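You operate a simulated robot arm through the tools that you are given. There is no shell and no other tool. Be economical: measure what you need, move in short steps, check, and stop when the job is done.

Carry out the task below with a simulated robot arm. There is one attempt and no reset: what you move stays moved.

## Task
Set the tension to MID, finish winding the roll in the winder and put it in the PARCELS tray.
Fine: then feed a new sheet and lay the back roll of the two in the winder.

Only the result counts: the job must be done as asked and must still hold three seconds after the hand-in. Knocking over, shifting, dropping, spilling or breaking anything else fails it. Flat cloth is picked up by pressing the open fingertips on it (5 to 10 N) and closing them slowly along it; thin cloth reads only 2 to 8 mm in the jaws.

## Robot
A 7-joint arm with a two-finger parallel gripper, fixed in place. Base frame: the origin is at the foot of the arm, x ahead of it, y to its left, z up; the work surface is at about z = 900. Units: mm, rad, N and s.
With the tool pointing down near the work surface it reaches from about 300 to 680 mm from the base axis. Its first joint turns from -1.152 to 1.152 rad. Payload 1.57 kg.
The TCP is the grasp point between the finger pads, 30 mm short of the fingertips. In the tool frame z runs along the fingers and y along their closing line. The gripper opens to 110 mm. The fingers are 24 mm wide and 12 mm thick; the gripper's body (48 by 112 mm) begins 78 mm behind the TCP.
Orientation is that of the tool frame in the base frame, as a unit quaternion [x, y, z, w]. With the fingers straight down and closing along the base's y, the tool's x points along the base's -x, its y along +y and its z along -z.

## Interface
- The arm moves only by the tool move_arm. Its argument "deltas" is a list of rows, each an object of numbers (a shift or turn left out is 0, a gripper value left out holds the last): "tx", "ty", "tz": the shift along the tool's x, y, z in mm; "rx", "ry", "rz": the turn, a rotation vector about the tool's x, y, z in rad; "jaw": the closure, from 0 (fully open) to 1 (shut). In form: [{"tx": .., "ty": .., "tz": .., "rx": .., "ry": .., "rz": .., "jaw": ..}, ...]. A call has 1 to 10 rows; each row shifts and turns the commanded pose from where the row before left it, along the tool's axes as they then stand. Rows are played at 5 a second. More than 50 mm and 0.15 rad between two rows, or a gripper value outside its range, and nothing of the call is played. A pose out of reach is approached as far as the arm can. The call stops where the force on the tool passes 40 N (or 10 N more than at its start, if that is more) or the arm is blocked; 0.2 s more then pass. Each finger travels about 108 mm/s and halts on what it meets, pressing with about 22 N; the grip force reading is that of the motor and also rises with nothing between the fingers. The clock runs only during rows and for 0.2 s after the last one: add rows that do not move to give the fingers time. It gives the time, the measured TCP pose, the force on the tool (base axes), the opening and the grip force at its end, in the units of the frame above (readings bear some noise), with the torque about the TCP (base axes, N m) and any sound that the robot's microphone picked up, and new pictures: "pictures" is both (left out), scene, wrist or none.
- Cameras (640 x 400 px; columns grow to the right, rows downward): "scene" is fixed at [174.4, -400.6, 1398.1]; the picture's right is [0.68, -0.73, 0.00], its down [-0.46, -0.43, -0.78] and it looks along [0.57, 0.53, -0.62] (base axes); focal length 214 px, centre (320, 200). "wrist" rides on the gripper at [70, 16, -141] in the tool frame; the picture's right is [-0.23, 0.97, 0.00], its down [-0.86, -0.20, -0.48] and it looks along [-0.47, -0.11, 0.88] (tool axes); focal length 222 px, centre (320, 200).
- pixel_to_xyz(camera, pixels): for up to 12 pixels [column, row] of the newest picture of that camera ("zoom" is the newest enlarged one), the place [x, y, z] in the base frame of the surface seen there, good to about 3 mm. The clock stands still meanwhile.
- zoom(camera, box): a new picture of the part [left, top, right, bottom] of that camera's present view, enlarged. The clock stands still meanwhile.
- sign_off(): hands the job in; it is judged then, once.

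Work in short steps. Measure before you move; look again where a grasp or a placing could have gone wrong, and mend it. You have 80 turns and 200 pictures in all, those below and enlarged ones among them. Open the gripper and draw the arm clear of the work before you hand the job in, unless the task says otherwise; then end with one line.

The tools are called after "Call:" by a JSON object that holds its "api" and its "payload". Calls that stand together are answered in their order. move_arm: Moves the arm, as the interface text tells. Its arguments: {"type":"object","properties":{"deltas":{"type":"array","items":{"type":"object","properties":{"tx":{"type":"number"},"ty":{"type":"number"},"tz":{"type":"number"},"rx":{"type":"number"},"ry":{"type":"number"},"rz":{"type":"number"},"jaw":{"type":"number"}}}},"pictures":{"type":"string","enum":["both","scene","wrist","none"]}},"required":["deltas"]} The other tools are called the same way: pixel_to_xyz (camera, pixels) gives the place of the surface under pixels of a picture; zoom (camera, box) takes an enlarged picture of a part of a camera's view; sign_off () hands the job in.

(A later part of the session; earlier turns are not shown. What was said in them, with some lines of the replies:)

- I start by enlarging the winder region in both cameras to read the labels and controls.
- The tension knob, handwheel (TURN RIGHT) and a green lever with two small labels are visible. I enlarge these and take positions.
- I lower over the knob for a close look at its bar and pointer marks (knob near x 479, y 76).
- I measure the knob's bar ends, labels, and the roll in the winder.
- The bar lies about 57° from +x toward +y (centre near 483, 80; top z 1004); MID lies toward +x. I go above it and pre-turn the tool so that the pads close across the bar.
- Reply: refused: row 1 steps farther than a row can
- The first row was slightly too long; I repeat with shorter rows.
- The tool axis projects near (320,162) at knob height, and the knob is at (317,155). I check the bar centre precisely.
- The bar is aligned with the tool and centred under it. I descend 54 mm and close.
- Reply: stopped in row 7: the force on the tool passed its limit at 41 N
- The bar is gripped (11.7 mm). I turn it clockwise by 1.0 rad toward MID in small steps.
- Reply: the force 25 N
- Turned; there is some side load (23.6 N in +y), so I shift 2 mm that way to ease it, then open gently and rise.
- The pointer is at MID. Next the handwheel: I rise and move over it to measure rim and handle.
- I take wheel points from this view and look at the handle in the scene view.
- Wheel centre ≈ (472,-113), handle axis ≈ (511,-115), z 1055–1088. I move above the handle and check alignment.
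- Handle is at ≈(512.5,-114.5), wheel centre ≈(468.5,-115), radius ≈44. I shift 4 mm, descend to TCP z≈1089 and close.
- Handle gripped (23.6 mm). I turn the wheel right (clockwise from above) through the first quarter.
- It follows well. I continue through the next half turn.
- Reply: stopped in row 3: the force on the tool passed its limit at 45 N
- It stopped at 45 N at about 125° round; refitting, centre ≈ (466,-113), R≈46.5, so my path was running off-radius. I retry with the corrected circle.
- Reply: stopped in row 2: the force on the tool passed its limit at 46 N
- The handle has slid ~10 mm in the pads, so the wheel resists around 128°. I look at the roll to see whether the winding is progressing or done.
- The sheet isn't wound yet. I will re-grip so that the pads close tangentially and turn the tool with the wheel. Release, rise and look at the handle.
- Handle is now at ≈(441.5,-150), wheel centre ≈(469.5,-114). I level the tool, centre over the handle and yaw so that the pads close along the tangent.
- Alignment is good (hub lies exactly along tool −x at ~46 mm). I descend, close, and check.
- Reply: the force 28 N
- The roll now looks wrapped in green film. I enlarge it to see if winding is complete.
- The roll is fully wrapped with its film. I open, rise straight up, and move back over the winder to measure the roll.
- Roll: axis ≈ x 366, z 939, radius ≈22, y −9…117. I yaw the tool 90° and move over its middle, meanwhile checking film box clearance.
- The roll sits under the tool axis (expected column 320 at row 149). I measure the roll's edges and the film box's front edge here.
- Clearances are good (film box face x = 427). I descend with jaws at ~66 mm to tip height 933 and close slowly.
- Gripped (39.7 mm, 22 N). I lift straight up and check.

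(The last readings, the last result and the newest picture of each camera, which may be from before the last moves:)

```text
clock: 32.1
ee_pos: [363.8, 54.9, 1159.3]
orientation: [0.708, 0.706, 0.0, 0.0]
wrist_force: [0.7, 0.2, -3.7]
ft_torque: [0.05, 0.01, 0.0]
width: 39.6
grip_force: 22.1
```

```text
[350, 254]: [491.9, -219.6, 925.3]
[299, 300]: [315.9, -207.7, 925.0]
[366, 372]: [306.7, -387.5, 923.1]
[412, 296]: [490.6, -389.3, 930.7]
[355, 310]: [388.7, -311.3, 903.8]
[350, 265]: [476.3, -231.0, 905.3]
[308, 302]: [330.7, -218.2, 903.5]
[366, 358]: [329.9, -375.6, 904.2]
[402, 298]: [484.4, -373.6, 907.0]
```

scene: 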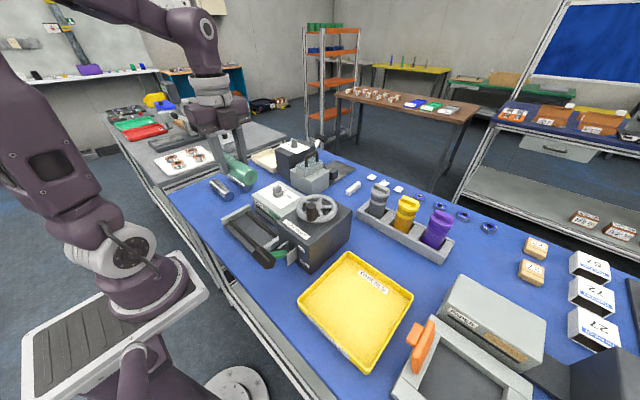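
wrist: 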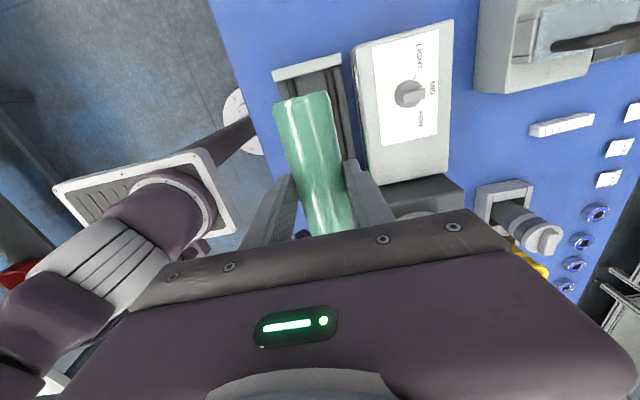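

Roll lifted. Tray interior spans x 328–485, y −376…−222, floor z 904. I carry the roll over its centre (402,−300).

Call:
{"api": "move_arm", "payload": {"deltas": [{"tx": -44.4, "ty": 4.75}, {"tx": -44.4, "ty": 4.75}, {"tx": -44.4, "ty": 4.75}, {"tx": -44.4, "ty": 4.75}, {"tx": -44.4, "ty": 4.75}, {"tx": -44.4, "ty": 4.75}, {"tx": -44.4, "ty": 4.75}, {"tx": -44.4, "ty": 4.75}, {"tz": 40}, {"tz": 40}], "pictures": "both"}}

```text
clock: 34.3
ee_pos: [397.8, -303.3, 1082.3]
orientation: [0.708, 0.707, 0.0, 0.0]
wrist_force: [0.1, -0.5, -4.6]
ft_torque: [0.02, 0.01, 0.01]
width: 39.8
grip_force: 22.2
```

scene: 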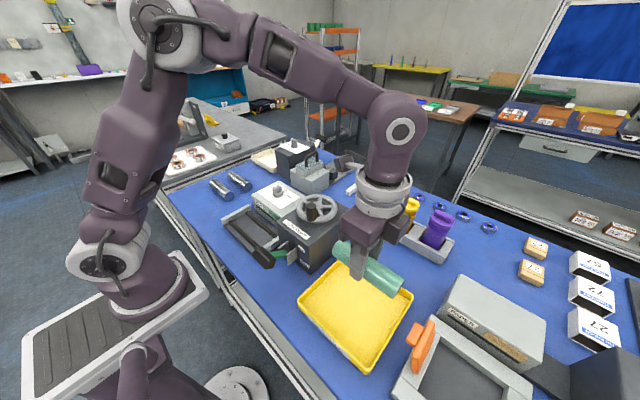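
wrist: 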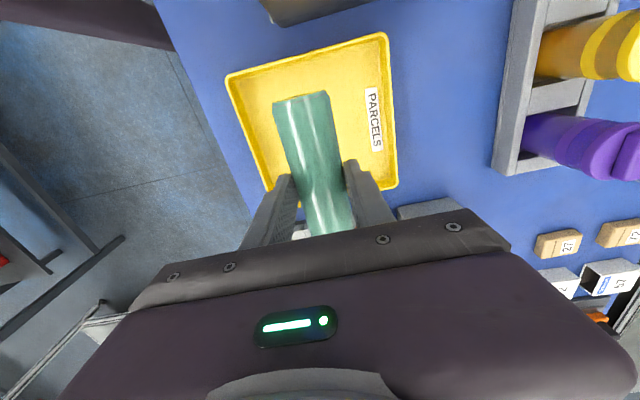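

Well placed over the tray. I lower it, ending slowly near contact.

Call:
{"api": "move_arm", "payload": {"deltas": [{"tx": 3, "tz": 45}, {"tz": 45}, {"tz": 26}, {"tz": 6}, {"tz": 3}, {"tz": 3}, {}], "pictures": "wrist"}}

```text
clock: 35.9
ee_pos: [401.9, -299.5, 951.0]
orientation: [0.707, 0.707, 0.0, -0.001]
wrist_force: [-0.8, -0.8, -3.4]
ft_torque: [0.01, -0.01, 0.02]
width: 40.0
grip_force: 23.0
```

wrist: 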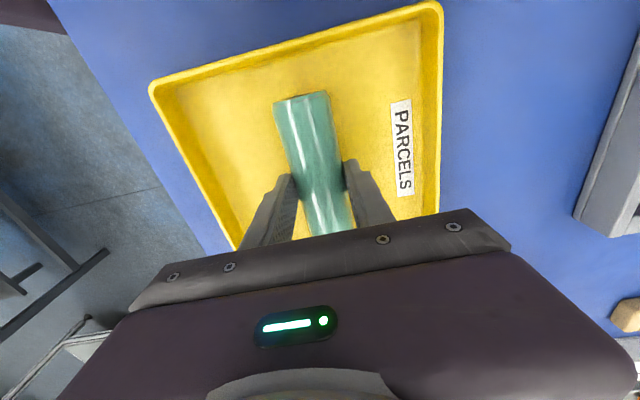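

Contact isn't clear yet; I ease down 2 mm at a time.

Call:
{"api": "move_arm", "payload": {"deltas": [{"tz": 1.5}, {"tz": 1.5}], "pictures": "none"}}

```text
clock: 36.5
ee_pos: [402.7, -299.0, 948.5]
orientation: [0.708, 0.706, 0.0, 0.001]
wrist_force: [-0.3, -0.1, -3.9]
ft_torque: [0.06, 0.03, 0.01]
width: 39.7
grip_force: 21.7
```

Call:
{"api": "move_arm", "payload": {"deltas": [{"tz": 1.5}, {"tz": 1.5}, {}], "pictures": "none"}}

```text
clock: 37.3
ee_pos: [401.4, -299.7, 944.1]
orientation: [0.708, 0.706, 0.0, 0.002]
wrist_force: [3.9, -1.5, 19.0]
ft_torque: [-0.06, -0.1, -0.01]
width: 39.5
grip_force: 22.0
```

The roll touches the floor (19 N). I back off 1.5 mm, open slowly, and rise.

Call:
{"api": "move_arm", "payload": {"deltas": [{"tz": -1.5}, {"jaw": 0.6}, {"jaw": 0.5}, {}, {"tz": -20}, {"tz": -40}, {"tz": -45}, {"tz": -45}, {}], "pictures": "both"}}

```text
clock: 39.3
ee_pos: [401.5, -295.8, 1093.5]
orientation: [0.708, 0.707, 0.0, 0.0]
wrist_force: [0.1, 0.5, 0.2]
ft_torque: [0.02, 0.04, 0.02]
width: 55.1
grip_force: 0.1
```

scene: 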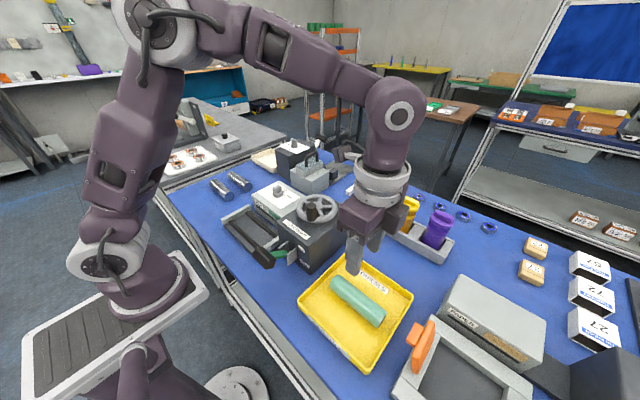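
wrist: 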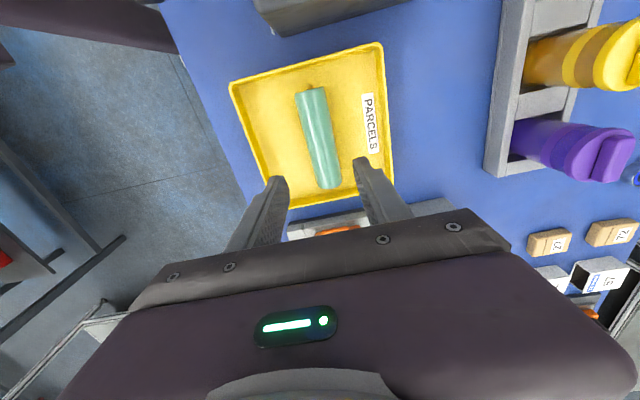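

The roll lies in the tray. Next the feed lever: I move back to view it from above (handle ~ (298,−105,1015)).

Call:
{"api": "move_arm", "payload": {"deltas": [{"tz": -45}, {"tz": -40}, {"tx": 45, "ty": -20}, {"tx": 45, "ty": -20}, {"tx": 45, "ty": -20}, {"tx": 45, "ty": -20}, {"ty": -13, "tx": 5}, {}], "pictures": "both"}}

Call:
{"api": "zoom", "payload": {"camera": "wrist", "box": [230, 80, 430, 230]}}

Call:
{"api": "zoom", "payload": {"camera": "scene", "box": [220, 200, 330, 290]}}

```text
clock: 41.1
ee_pos: [310.5, -113.8, 1183.2]
orientation: [0.708, 0.706, -0.001, 0.0]
wrist_force: [0.4, -0.1, 0.0]
ft_torque: [-0.01, -0.01, 0.01]
width: 54.9
grip_force: 0.0
```

scene: 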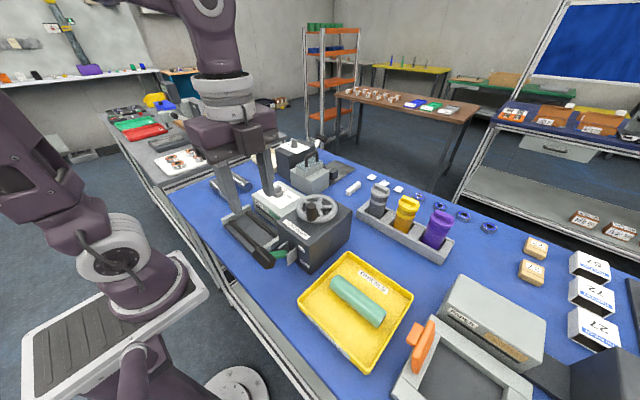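
wrist: 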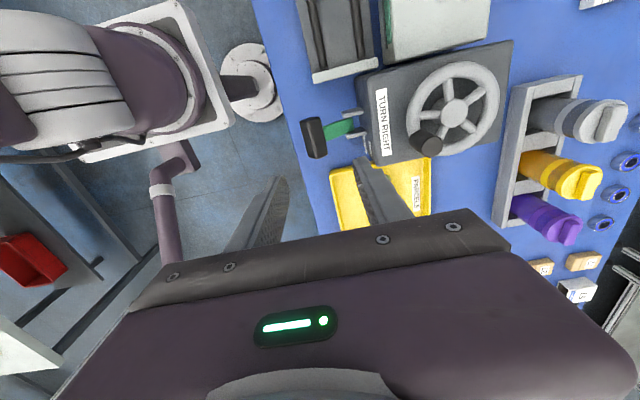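

```text
2.67 times, centred on (330, 155) of wrist
```

zoom: 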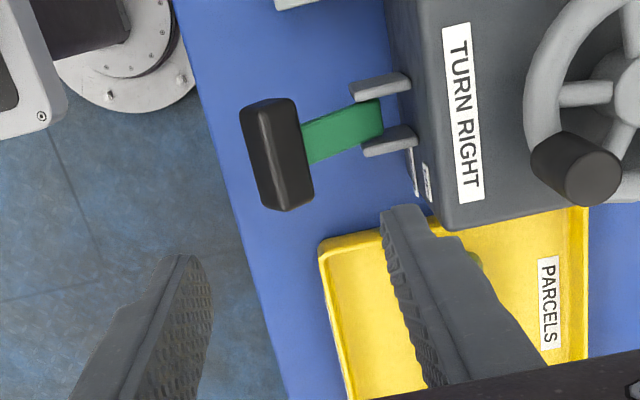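

```text
4.44 times, centred on (275, 245) of scene
```

zoom: 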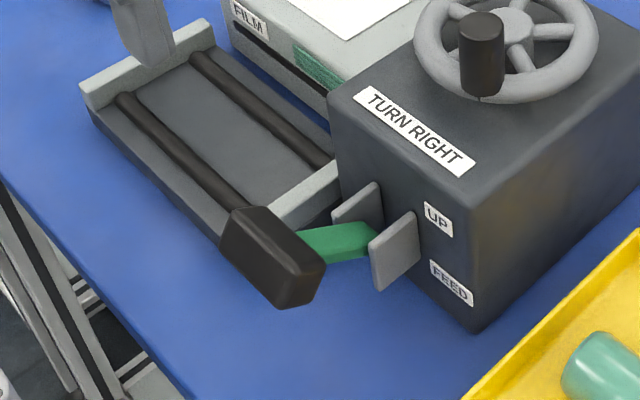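

I measure the lever handle and arm points.

Call:
{"api": "pixel_to_xyz", "payload": {"camera": "zoom", "pixels": [[250, 215], [280, 240], [310, 262], [265, 255], [290, 285], [335, 245], [365, 240], [305, 290], [235, 240], [395, 250], [355, 205]]}}

Call:
{"api": "pixel_to_xyz", "payload": {"camera": "wrist", "pixels": [[308, 121], [319, 120], [314, 137], [319, 155], [310, 150], [330, 130], [345, 127], [352, 127], [305, 135], [352, 112], [356, 133]]}}

```text
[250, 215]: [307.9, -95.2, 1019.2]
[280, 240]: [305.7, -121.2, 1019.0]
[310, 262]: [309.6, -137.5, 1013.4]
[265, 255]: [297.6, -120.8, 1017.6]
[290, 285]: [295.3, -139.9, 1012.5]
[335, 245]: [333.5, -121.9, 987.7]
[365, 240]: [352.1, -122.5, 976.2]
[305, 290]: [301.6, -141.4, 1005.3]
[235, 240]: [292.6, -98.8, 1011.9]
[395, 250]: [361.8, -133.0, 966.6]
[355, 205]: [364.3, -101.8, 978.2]
```

```text
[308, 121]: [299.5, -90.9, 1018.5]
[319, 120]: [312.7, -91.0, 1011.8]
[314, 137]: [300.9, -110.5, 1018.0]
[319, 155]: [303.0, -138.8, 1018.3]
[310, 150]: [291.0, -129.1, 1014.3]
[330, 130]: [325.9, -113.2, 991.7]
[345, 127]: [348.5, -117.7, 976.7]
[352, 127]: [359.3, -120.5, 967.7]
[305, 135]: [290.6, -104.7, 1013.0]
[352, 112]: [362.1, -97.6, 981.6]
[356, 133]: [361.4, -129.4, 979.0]
```

Handle: x 290–312, y −90…−141, top z 1018; pivot ≈ (368,−118,960). I close the fingers, come down over it and push down in small steps.

Call:
{"api": "move_arm", "payload": {"deltas": [{"jaw": 1.0, "ty": -12, "tx": -1, "tz": 30}, {"tz": 45}, {"tz": 45}, {}, {"tz": 10}, {"tz": 10}, {"tz": 10}], "pictures": "none"}}

```text
clock: 42.7
ee_pos: [298.1, -115.0, 1032.4]
orientation: [0.708, 0.706, 0.0, 0.0]
wrist_force: [-0.8, -0.3, 1.8]
ft_torque: [-0.02, 0.07, 0.02]
width: 0.0
grip_force: 21.7
```

The lever yields easily (1.8 N). I keep pushing down.

Call:
{"api": "move_arm", "payload": {"deltas": [{"tz": 10}, {"tz": 10}, {"tz": 10}, {"tz": 10}, {}], "pictures": "scene"}}

Call:
{"api": "zoom", "payload": {"camera": "scene", "box": [200, 170, 340, 290]}}

```text
clock: 43.9
ee_pos: [297.6, -115.7, 990.3]
orientation: [0.708, 0.706, 0.0, 0.0]
wrist_force: [0.1, -0.9, 2.0]
ft_torque: [0.06, -0.01, -0.01]
width: 0.0
grip_force: 21.1
```

scene: 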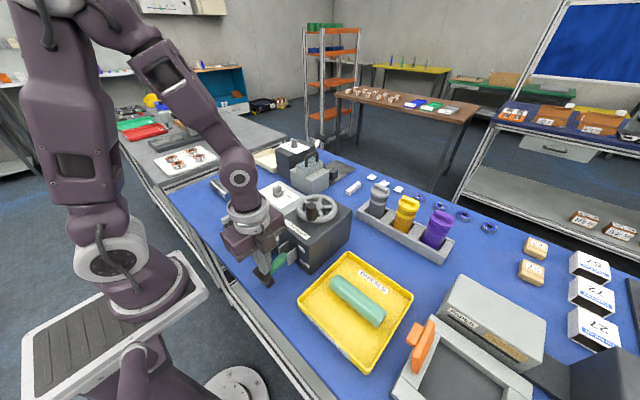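

```text
3.33 times, centred on (270, 230) of scene
```

zoom: 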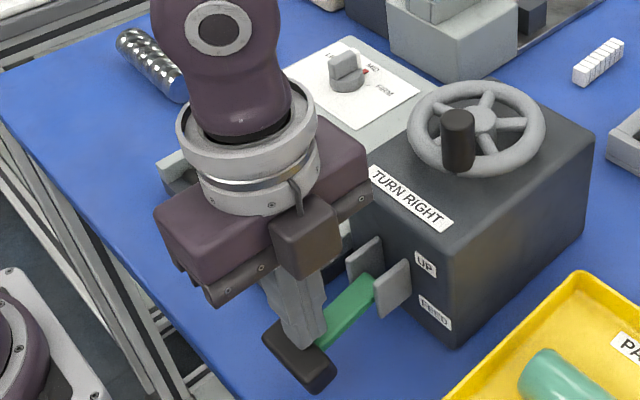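

The lever is about horizontal; I continue down to the stop.

Call:
{"api": "move_arm", "payload": {"deltas": [{"tz": 8}, {"tz": 8}, {"tz": 8}, {"tz": 6}, {}], "pictures": "none"}}

Call:
{"api": "zoom", "payload": {"camera": "scene", "box": [200, 170, 340, 290]}}

```text
clock: 44.5
ee_pos: [298.5, -116.3, 979.5]
orientation: [0.707, 0.707, 0.002, 0.002]
wrist_force: [-7.6, 2.8, 43.7]
ft_torque: [0.12, 0.24, -0.09]
width: 0.0
grip_force: 21.2
stopped in row 2: the force on the tool passed its limit at 75 N (the readings are from after the stop); the commanded pose is now the measured one
```

```text
3.33 times, centred on (270, 230) of scene
```

zoom: 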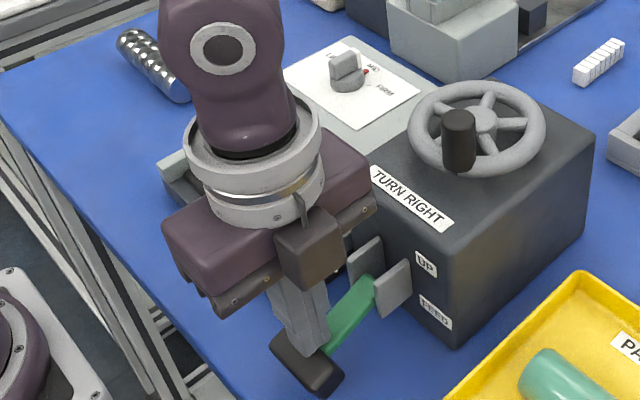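

Hard stop reached (tip z 949). I rise and see whether a sheet was fed and whether the lever stays.

Call:
{"api": "move_arm", "payload": {"deltas": [{}, {"tz": -30}, {"tz": -45}, {"tz": -45}, {"tz": -45}, {"tz": -30}, {}], "pictures": "both"}}

Call:
{"api": "zoom", "payload": {"camera": "scene", "box": [200, 170, 340, 290]}}

```text
clock: 46.1
ee_pos: [298.5, -113.8, 1176.3]
orientation: [0.707, 0.707, 0.001, 0.003]
wrist_force: [1.2, -0.7, 0.4]
ft_torque: [0.0, -0.01, 0.0]
width: 0.3
grip_force: 21.4
```

scene: 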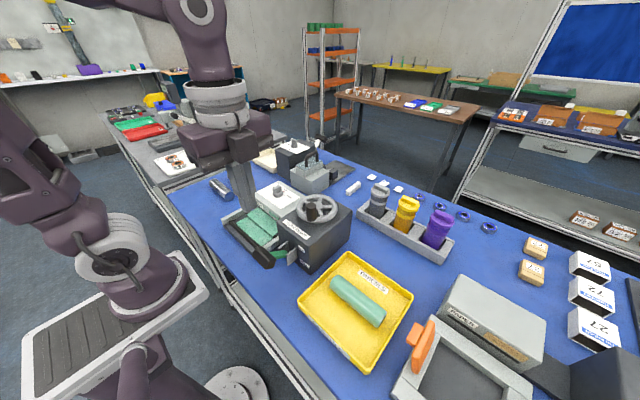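
wrist: 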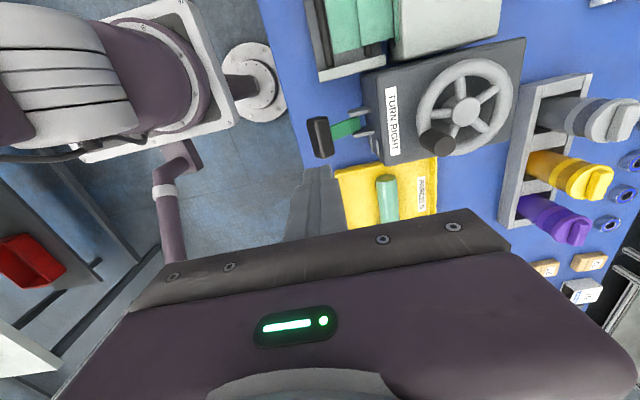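

```text
3.33 times, centred on (270, 230) of scene
```

zoom: 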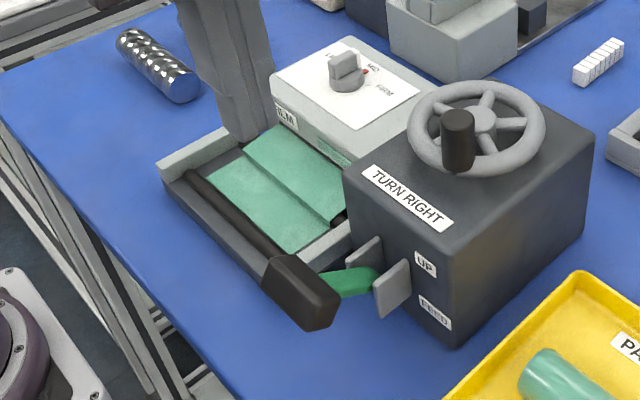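

A new sheet is fed and the lever sprang back to UP. Now to the back roll (x ≈ 476, y 260–380): I travel above it with this yaw, opening the jaws.

Call:
{"api": "move_arm", "payload": {"deltas": [{"tx": 43, "ty": 17.8}, {"tx": 43, "ty": 17.8}, {"tx": 43, "ty": 17.8}, {"tx": 43, "ty": 17.8}, {"tx": 43, "ty": 17.8}, {"tx": 43, "ty": 17.8, "jaw": 0.4}, {"tx": 43, "ty": 17.8}, {"tx": 43, "ty": 17.8}, {"tx": 43, "ty": 17.8}, {"tx": 43, "ty": 17.8}], "pictures": "both"}}

```text
clock: 48.3
ee_pos: [477.6, 315.2, 1176.1]
orientation: [0.707, 0.707, 0.0, 0.001]
wrist_force: [-0.4, 0.1, -0.1]
ft_torque: [0.0, -0.01, -0.02]
width: 65.7
grip_force: 0.0
```

scene: 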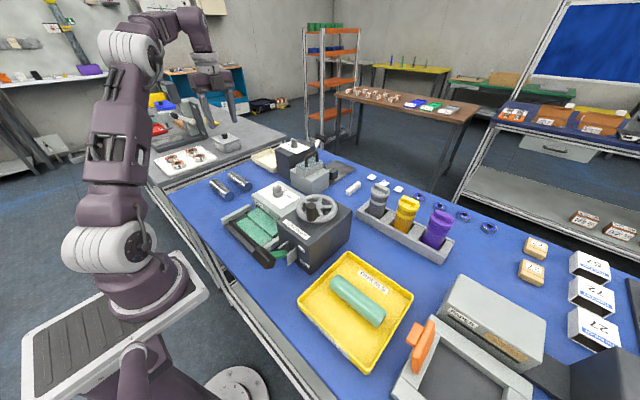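
wrist: 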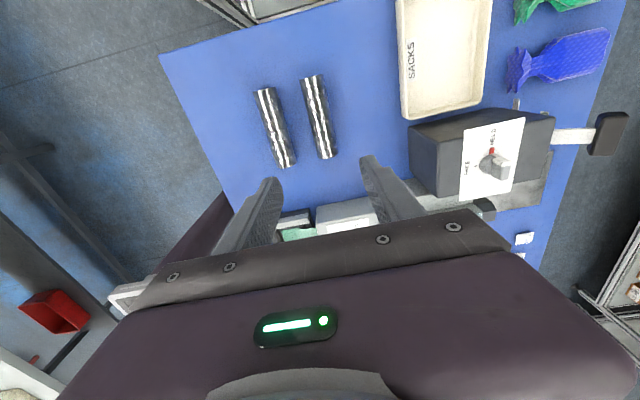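

The orientation holds. I measure the back roll (right one in the wrist view, around (319,115)).

Call:
{"api": "zoom", "payload": {"camera": "wrist", "box": [240, 60, 360, 180]}}

Call:
{"api": "pixel_to_xyz", "payload": {"camera": "wrist", "pixels": [[312, 78], [317, 100], [319, 117], [322, 140], [327, 155], [309, 118], [330, 115], [275, 128], [285, 125]]}}

```text
3.33 times, centred on (300, 120) of wrist
```

zoom: 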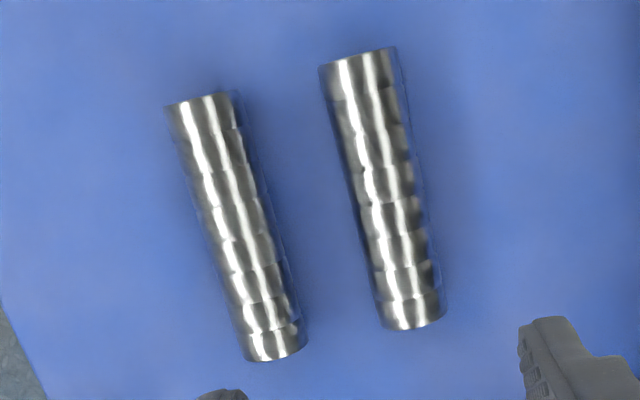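

```text
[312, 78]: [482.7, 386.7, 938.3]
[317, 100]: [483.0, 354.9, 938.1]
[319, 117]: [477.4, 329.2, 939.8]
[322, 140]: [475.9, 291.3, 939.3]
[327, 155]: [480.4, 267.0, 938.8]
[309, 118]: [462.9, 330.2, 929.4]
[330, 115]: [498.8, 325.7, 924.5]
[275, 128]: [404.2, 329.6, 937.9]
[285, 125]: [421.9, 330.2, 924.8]
```

Back roll: centre ≈ (480,327), top z 939.5, radius ≈19.5. I descend with tips to z≈914 and close slowly.

Call:
{"api": "move_arm", "payload": {"deltas": [{"tx": 12, "ty": 2.5, "tz": 45}, {"tz": 48}, {"tz": 48}, {"tz": 30}, {}], "pictures": "wrist"}}

Call:
{"api": "zoom", "payload": {"camera": "wrist", "box": [220, 40, 420, 240]}}

```text
clock: 49.5
ee_pos: [478.6, 327.4, 1003.1]
orientation: [0.707, 0.707, 0.001, 0.002]
wrist_force: [0.1, 0.7, 0.3]
ft_torque: [0.01, 0.02, 0.0]
width: 66.3
grip_force: 0.0
```

wrist: 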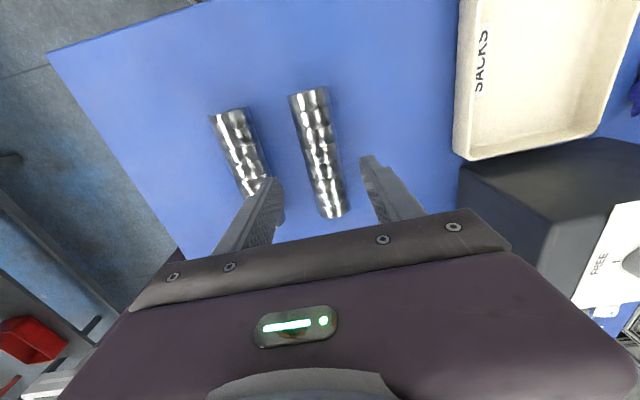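

```text
2.00 times, centred on (320, 140) of wrist
```

zoom: 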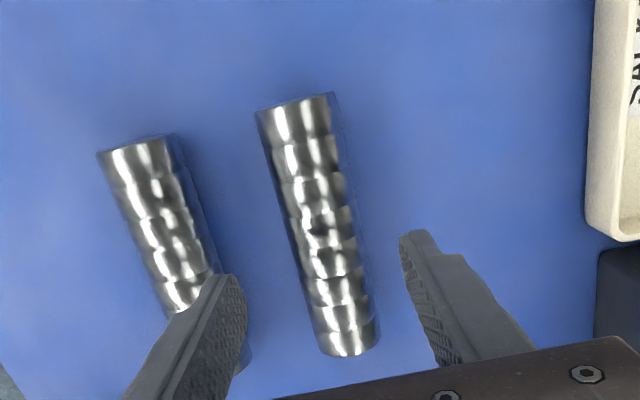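

I check the end positions of the back roll for exact centring.

Call:
{"api": "pixel_to_xyz", "payload": {"camera": "zoom", "pixels": [[295, 108], [310, 170], [325, 235], [335, 290], [345, 335], [348, 348], [305, 240], [352, 235], [266, 270], [374, 335], [260, 115]]}}

```text
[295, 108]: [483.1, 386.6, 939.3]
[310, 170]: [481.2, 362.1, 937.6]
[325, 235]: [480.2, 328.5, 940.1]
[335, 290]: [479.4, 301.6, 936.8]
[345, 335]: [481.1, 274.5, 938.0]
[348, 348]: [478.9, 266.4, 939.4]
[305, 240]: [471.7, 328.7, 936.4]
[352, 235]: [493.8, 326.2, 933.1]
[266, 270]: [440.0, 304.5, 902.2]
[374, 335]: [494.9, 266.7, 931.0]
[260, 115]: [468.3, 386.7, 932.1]
```

Centre ≈ (481,327). I shift 2 mm, lower 59 mm and close.

Call:
{"api": "move_arm", "payload": {"deltas": [{"ty": 2, "tz": 30}, {"tz": 29}, {}, {"jaw": 0.5}, {"jaw": 0.6}, {"jaw": 0.7}, {}, {}], "pictures": "wrist"}}

```text
clock: 51.3
ee_pos: [480.6, 325.9, 945.3]
orientation: [0.708, 0.707, 0.002, 0.001]
wrist_force: [1.2, 0.6, 0.6]
ft_torque: [0.16, -0.01, -0.03]
width: 39.7
grip_force: 22.1
```

wrist: 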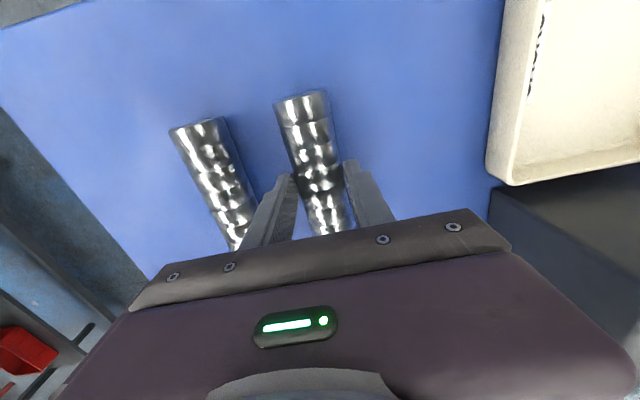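

Gripped (39.7 mm). I lift and carry it to over the winder (366,53).

Call:
{"api": "move_arm", "payload": {"deltas": [{"tz": -15}, {"tz": -40}, {"tz": -45}, {"tz": -45}, {"tx": -45, "ty": -19}, {"tx": -45, "ty": -19}, {"tx": -45, "ty": -19}, {"tx": -45, "ty": -19}, {"tx": -45, "ty": -19}, {"tx": -45, "ty": -19}], "pictures": "both"}}

```text
clock: 53.5
ee_pos: [363.0, 56.1, 1090.4]
orientation: [0.707, 0.707, 0.002, 0.002]
wrist_force: [0.0, 0.6, -4.1]
ft_torque: [0.05, 0.0, 0.0]
width: 39.6
grip_force: 22.1
```

scene: 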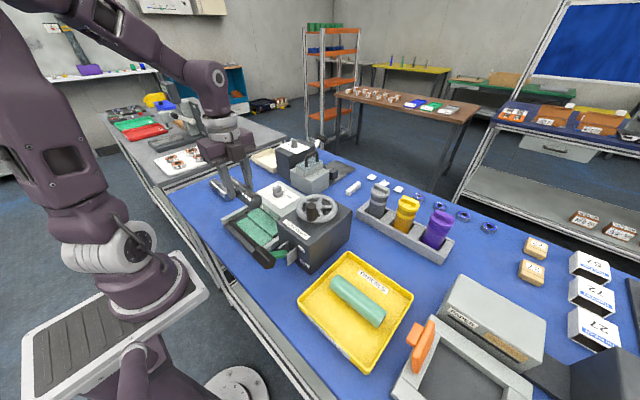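
wrist: 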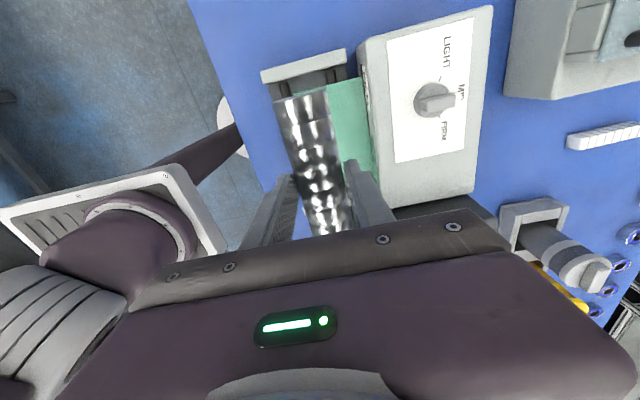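

I check the sheet's shape and height in the winder before lowering.

Call:
{"api": "zoom", "payload": {"camera": "scene", "box": [210, 170, 310, 270]}}

Call:
{"api": "pixel_to_xyz", "payload": {"camera": "scene", "pixels": [[242, 233], [252, 227], [258, 240], [265, 222], [272, 215], [262, 228], [255, 215]]}}

```text
4.00 times, centred on (260, 220) of scene
```

zoom: 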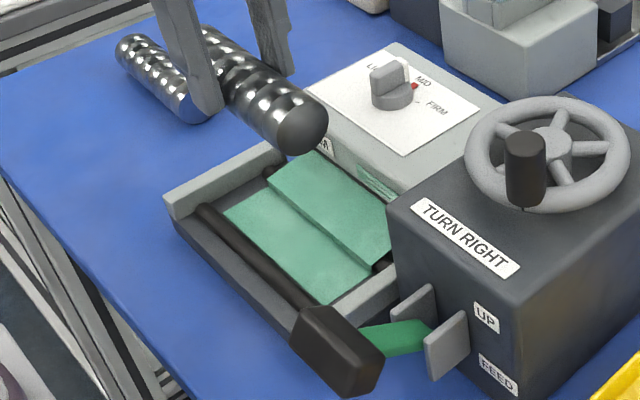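

```text
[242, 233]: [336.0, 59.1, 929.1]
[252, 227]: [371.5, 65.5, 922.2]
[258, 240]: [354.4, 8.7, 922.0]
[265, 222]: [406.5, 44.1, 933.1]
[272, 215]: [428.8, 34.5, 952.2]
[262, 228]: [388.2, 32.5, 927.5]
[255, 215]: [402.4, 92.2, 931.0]
```

The sheet lies in the trough at z≈922 rising to ≈933 at x 406. I lower the roll centred at x≈365.5, ending slowly.

Call:
{"api": "move_arm", "payload": {"deltas": [{"tx": -2.5, "ty": 2, "tz": 30}, {"tz": 45}, {"tz": 30}, {"tz": 12}, {"tz": 4}, {}], "pictures": "wrist"}}

Call:
{"api": "zoom", "payload": {"camera": "scene", "box": [210, 170, 310, 270]}}

```text
clock: 54.9
ee_pos: [369.8, 54.9, 970.4]
orientation: [0.707, 0.707, 0.001, 0.002]
wrist_force: [-0.5, -0.2, -3.1]
ft_torque: [-0.01, -0.01, 0.0]
width: 39.9
grip_force: 22.1
```

wrist: 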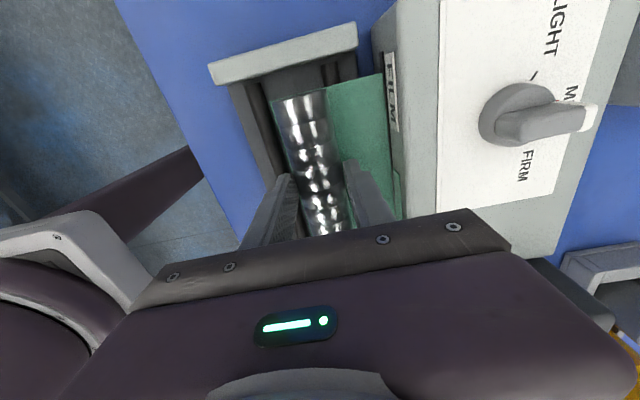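

```text
4.00 times, centred on (260, 220) of scene
```

zoom: 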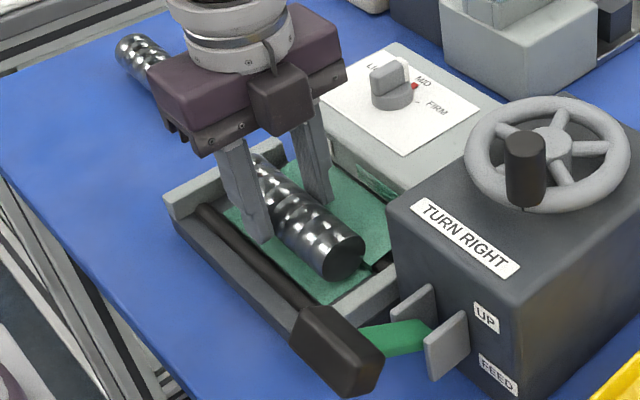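

TCP reads x≈369.8, about 4 mm too far back; I shift forward 4 mm and creep down.

Call:
{"api": "move_arm", "payload": {"deltas": [{"ty": -3.5}, {"tz": 2}, {}], "pictures": "none"}}

Call:
{"api": "move_arm", "payload": {"deltas": [{"tz": 1.5}, {}], "pictures": "none"}}

```text
clock: 55.7
ee_pos: [366.3, 54.5, 968.5]
orientation: [0.708, 0.707, 0.001, 0.001]
wrist_force: [-0.2, 0.3, -4.8]
ft_torque: [-0.01, -0.05, 0.04]
width: 39.7
grip_force: 22.3
```

```text
clock: 56.3
ee_pos: [366.0, 53.4, 965.3]
orientation: [0.707, 0.707, 0.001, 0.001]
wrist_force: [0.6, -0.7, -2.3]
ft_torque: [0.06, 0.02, 0.03]
width: 39.7
grip_force: 21.7
```

Now at (366,53.4,965); I continue in 1 mm steps until the weight comes off.

Call:
{"api": "move_arm", "payload": {"deltas": [{"tz": 1}, {}], "pictures": "none"}}

Call:
{"api": "move_arm", "payload": {"deltas": [{"tz": 1}, {}], "pictures": "none"}}

```text
clock: 56.9
ee_pos: [365.0, 55.3, 964.6]
orientation: [0.707, 0.707, 0.002, 0.002]
wrist_force: [-1.5, 4.7, 19.0]
ft_torque: [0.15, 0.11, 0.0]
width: 40.1
grip_force: 22.1
```

```text
clock: 57.5
ee_pos: [366.0, 54.3, 964.6]
orientation: [0.708, 0.706, 0.002, 0.001]
wrist_force: [-1.1, 0.8, 18.1]
ft_torque: [0.05, 0.12, -0.09]
width: 39.7
grip_force: 22.1
```

Contact (≈19 N). I ease up 1 mm, open only to ~50 mm, and rise straight.

Call:
{"api": "move_arm", "payload": {"deltas": [{"tz": -1}, {"jaw": 0.6}, {"jaw": 0.55}, {}, {}, {"tz": -15}, {"tz": -30}, {"tz": -45}, {"tz": -45}, {"tz": -45}], "pictures": "both"}}

Call:
{"api": "zoom", "payload": {"camera": "scene", "box": [210, 170, 310, 270]}}

Call:
{"api": "zoom", "payload": {"camera": "wrist", "box": [240, 40, 480, 240]}}

```text
clock: 59.7
ee_pos: [364.0, 53.3, 1144.0]
orientation: [0.708, 0.706, 0.001, 0.003]
wrist_force: [0.1, -0.1, -0.1]
ft_torque: [0.0, -0.02, -0.04]
width: 49.4
grip_force: 0.0
```

scene: 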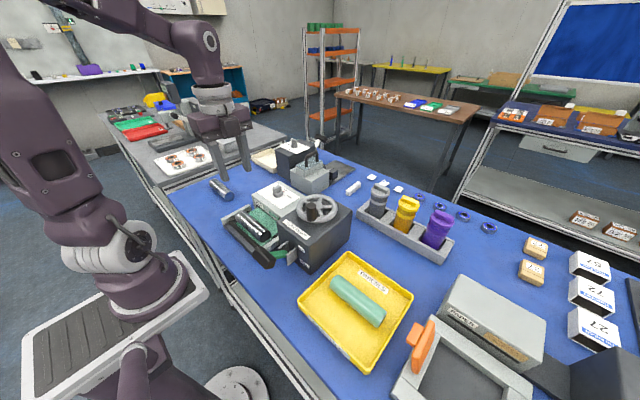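
wrist: 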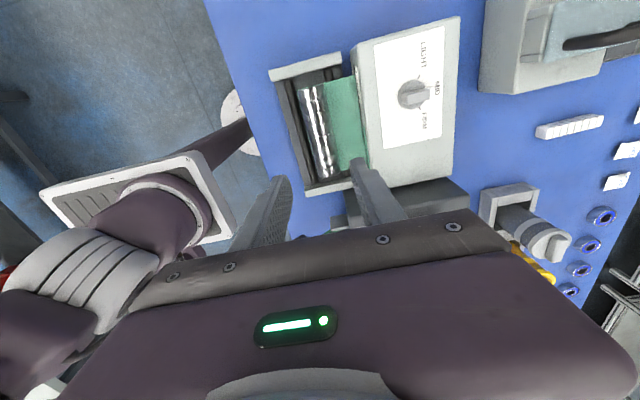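

```text
4.00 times, centred on (260, 220) of scene
```

zoom: 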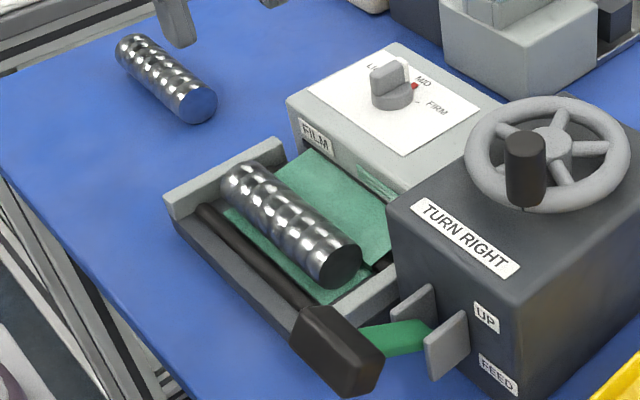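

```text
2.00 times, centred on (360, 140) of wrist
```

zoom: 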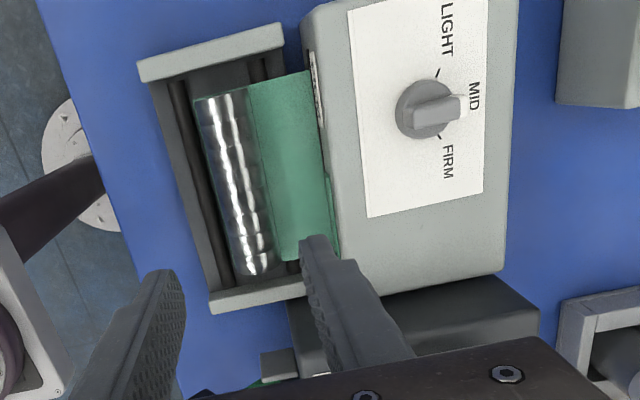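

The back roll lies on the fresh sheet, just as the first one did. I check the knob's final pointing and the tray closely.

Call:
{"api": "zoom", "payload": {"camera": "wrist", "box": [380, 65, 460, 125]}}

Call:
{"api": "pixel_to_xyz", "payload": {"camera": "zoom", "pixels": [[320, 200], [250, 210], [380, 190]]}}

Call:
{"api": "zoom", "payload": {"camera": "scene", "box": [290, 240, 420, 380]}}

Call:
{"api": "pixel_to_xyz", "payload": {"camera": "wrist", "pixels": [[313, 90], [317, 120], [325, 170], [308, 120], [330, 130]]}}

```text
6.67 times, centred on (420, 95) of wrist
```

zoom: 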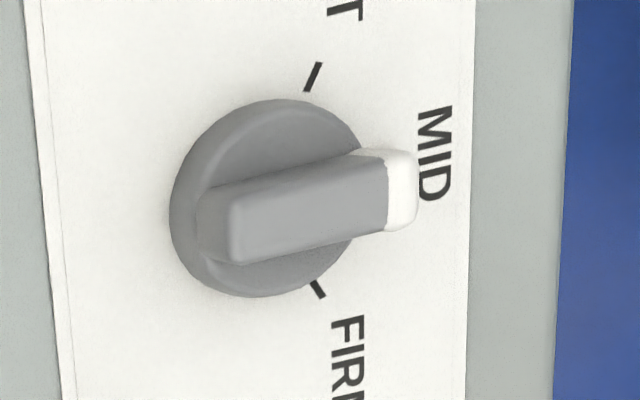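

```text
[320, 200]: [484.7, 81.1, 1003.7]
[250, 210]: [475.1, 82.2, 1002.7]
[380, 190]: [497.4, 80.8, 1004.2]
```

```text
2.86 times, centred on (355, 310) of scene
```

zoom: 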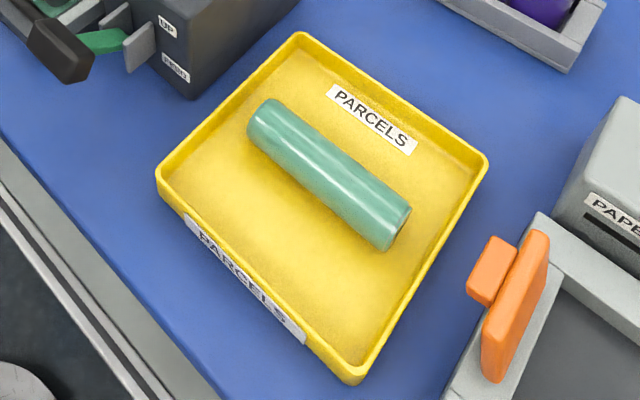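

```text
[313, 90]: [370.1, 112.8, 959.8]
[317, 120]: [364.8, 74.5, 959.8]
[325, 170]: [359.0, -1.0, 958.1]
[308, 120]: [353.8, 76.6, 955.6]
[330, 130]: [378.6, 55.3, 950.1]
```

Everything checks out: knob on MID, wrapped roll in the tray, back roll on the new sheet. I open fully and draw the arm up and clear.

Call:
{"api": "move_arm", "payload": {"deltas": [{"tz": -45, "jaw": 0.0}, {"tz": -45}, {"tz": -45}, {"tz": -30}, {}, {}], "pictures": "scene"}}

```text
clock: 61.1
ee_pos: [364.8, 58.3, 1309.1]
orientation: [0.707, 0.707, 0.001, 0.002]
wrist_force: [0.9, -0.5, -0.6]
ft_torque: [-0.02, 0.01, 0.01]
width: 110.1
grip_force: 0.1
```

scene: 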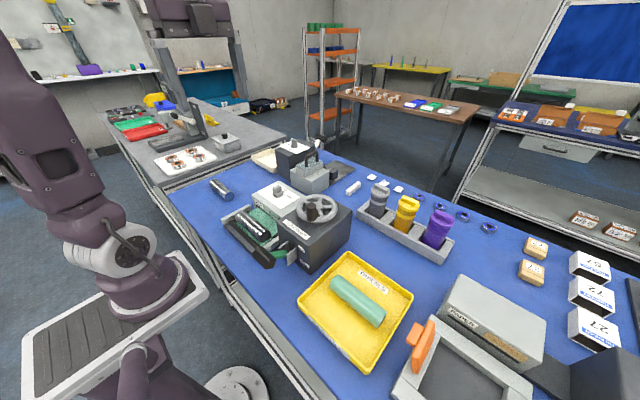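

The arm is clear and the scene is in order; I hand the job in.

Call:
{"api": "sign_off", "payload": {}}

```text
The job is handed in.
```

The job is handed in: tension is on MID, the wound roll is in the PARCELS tray, a new sheet is fed, and the back roll (the one farther from the arm) lies on it in the winder.
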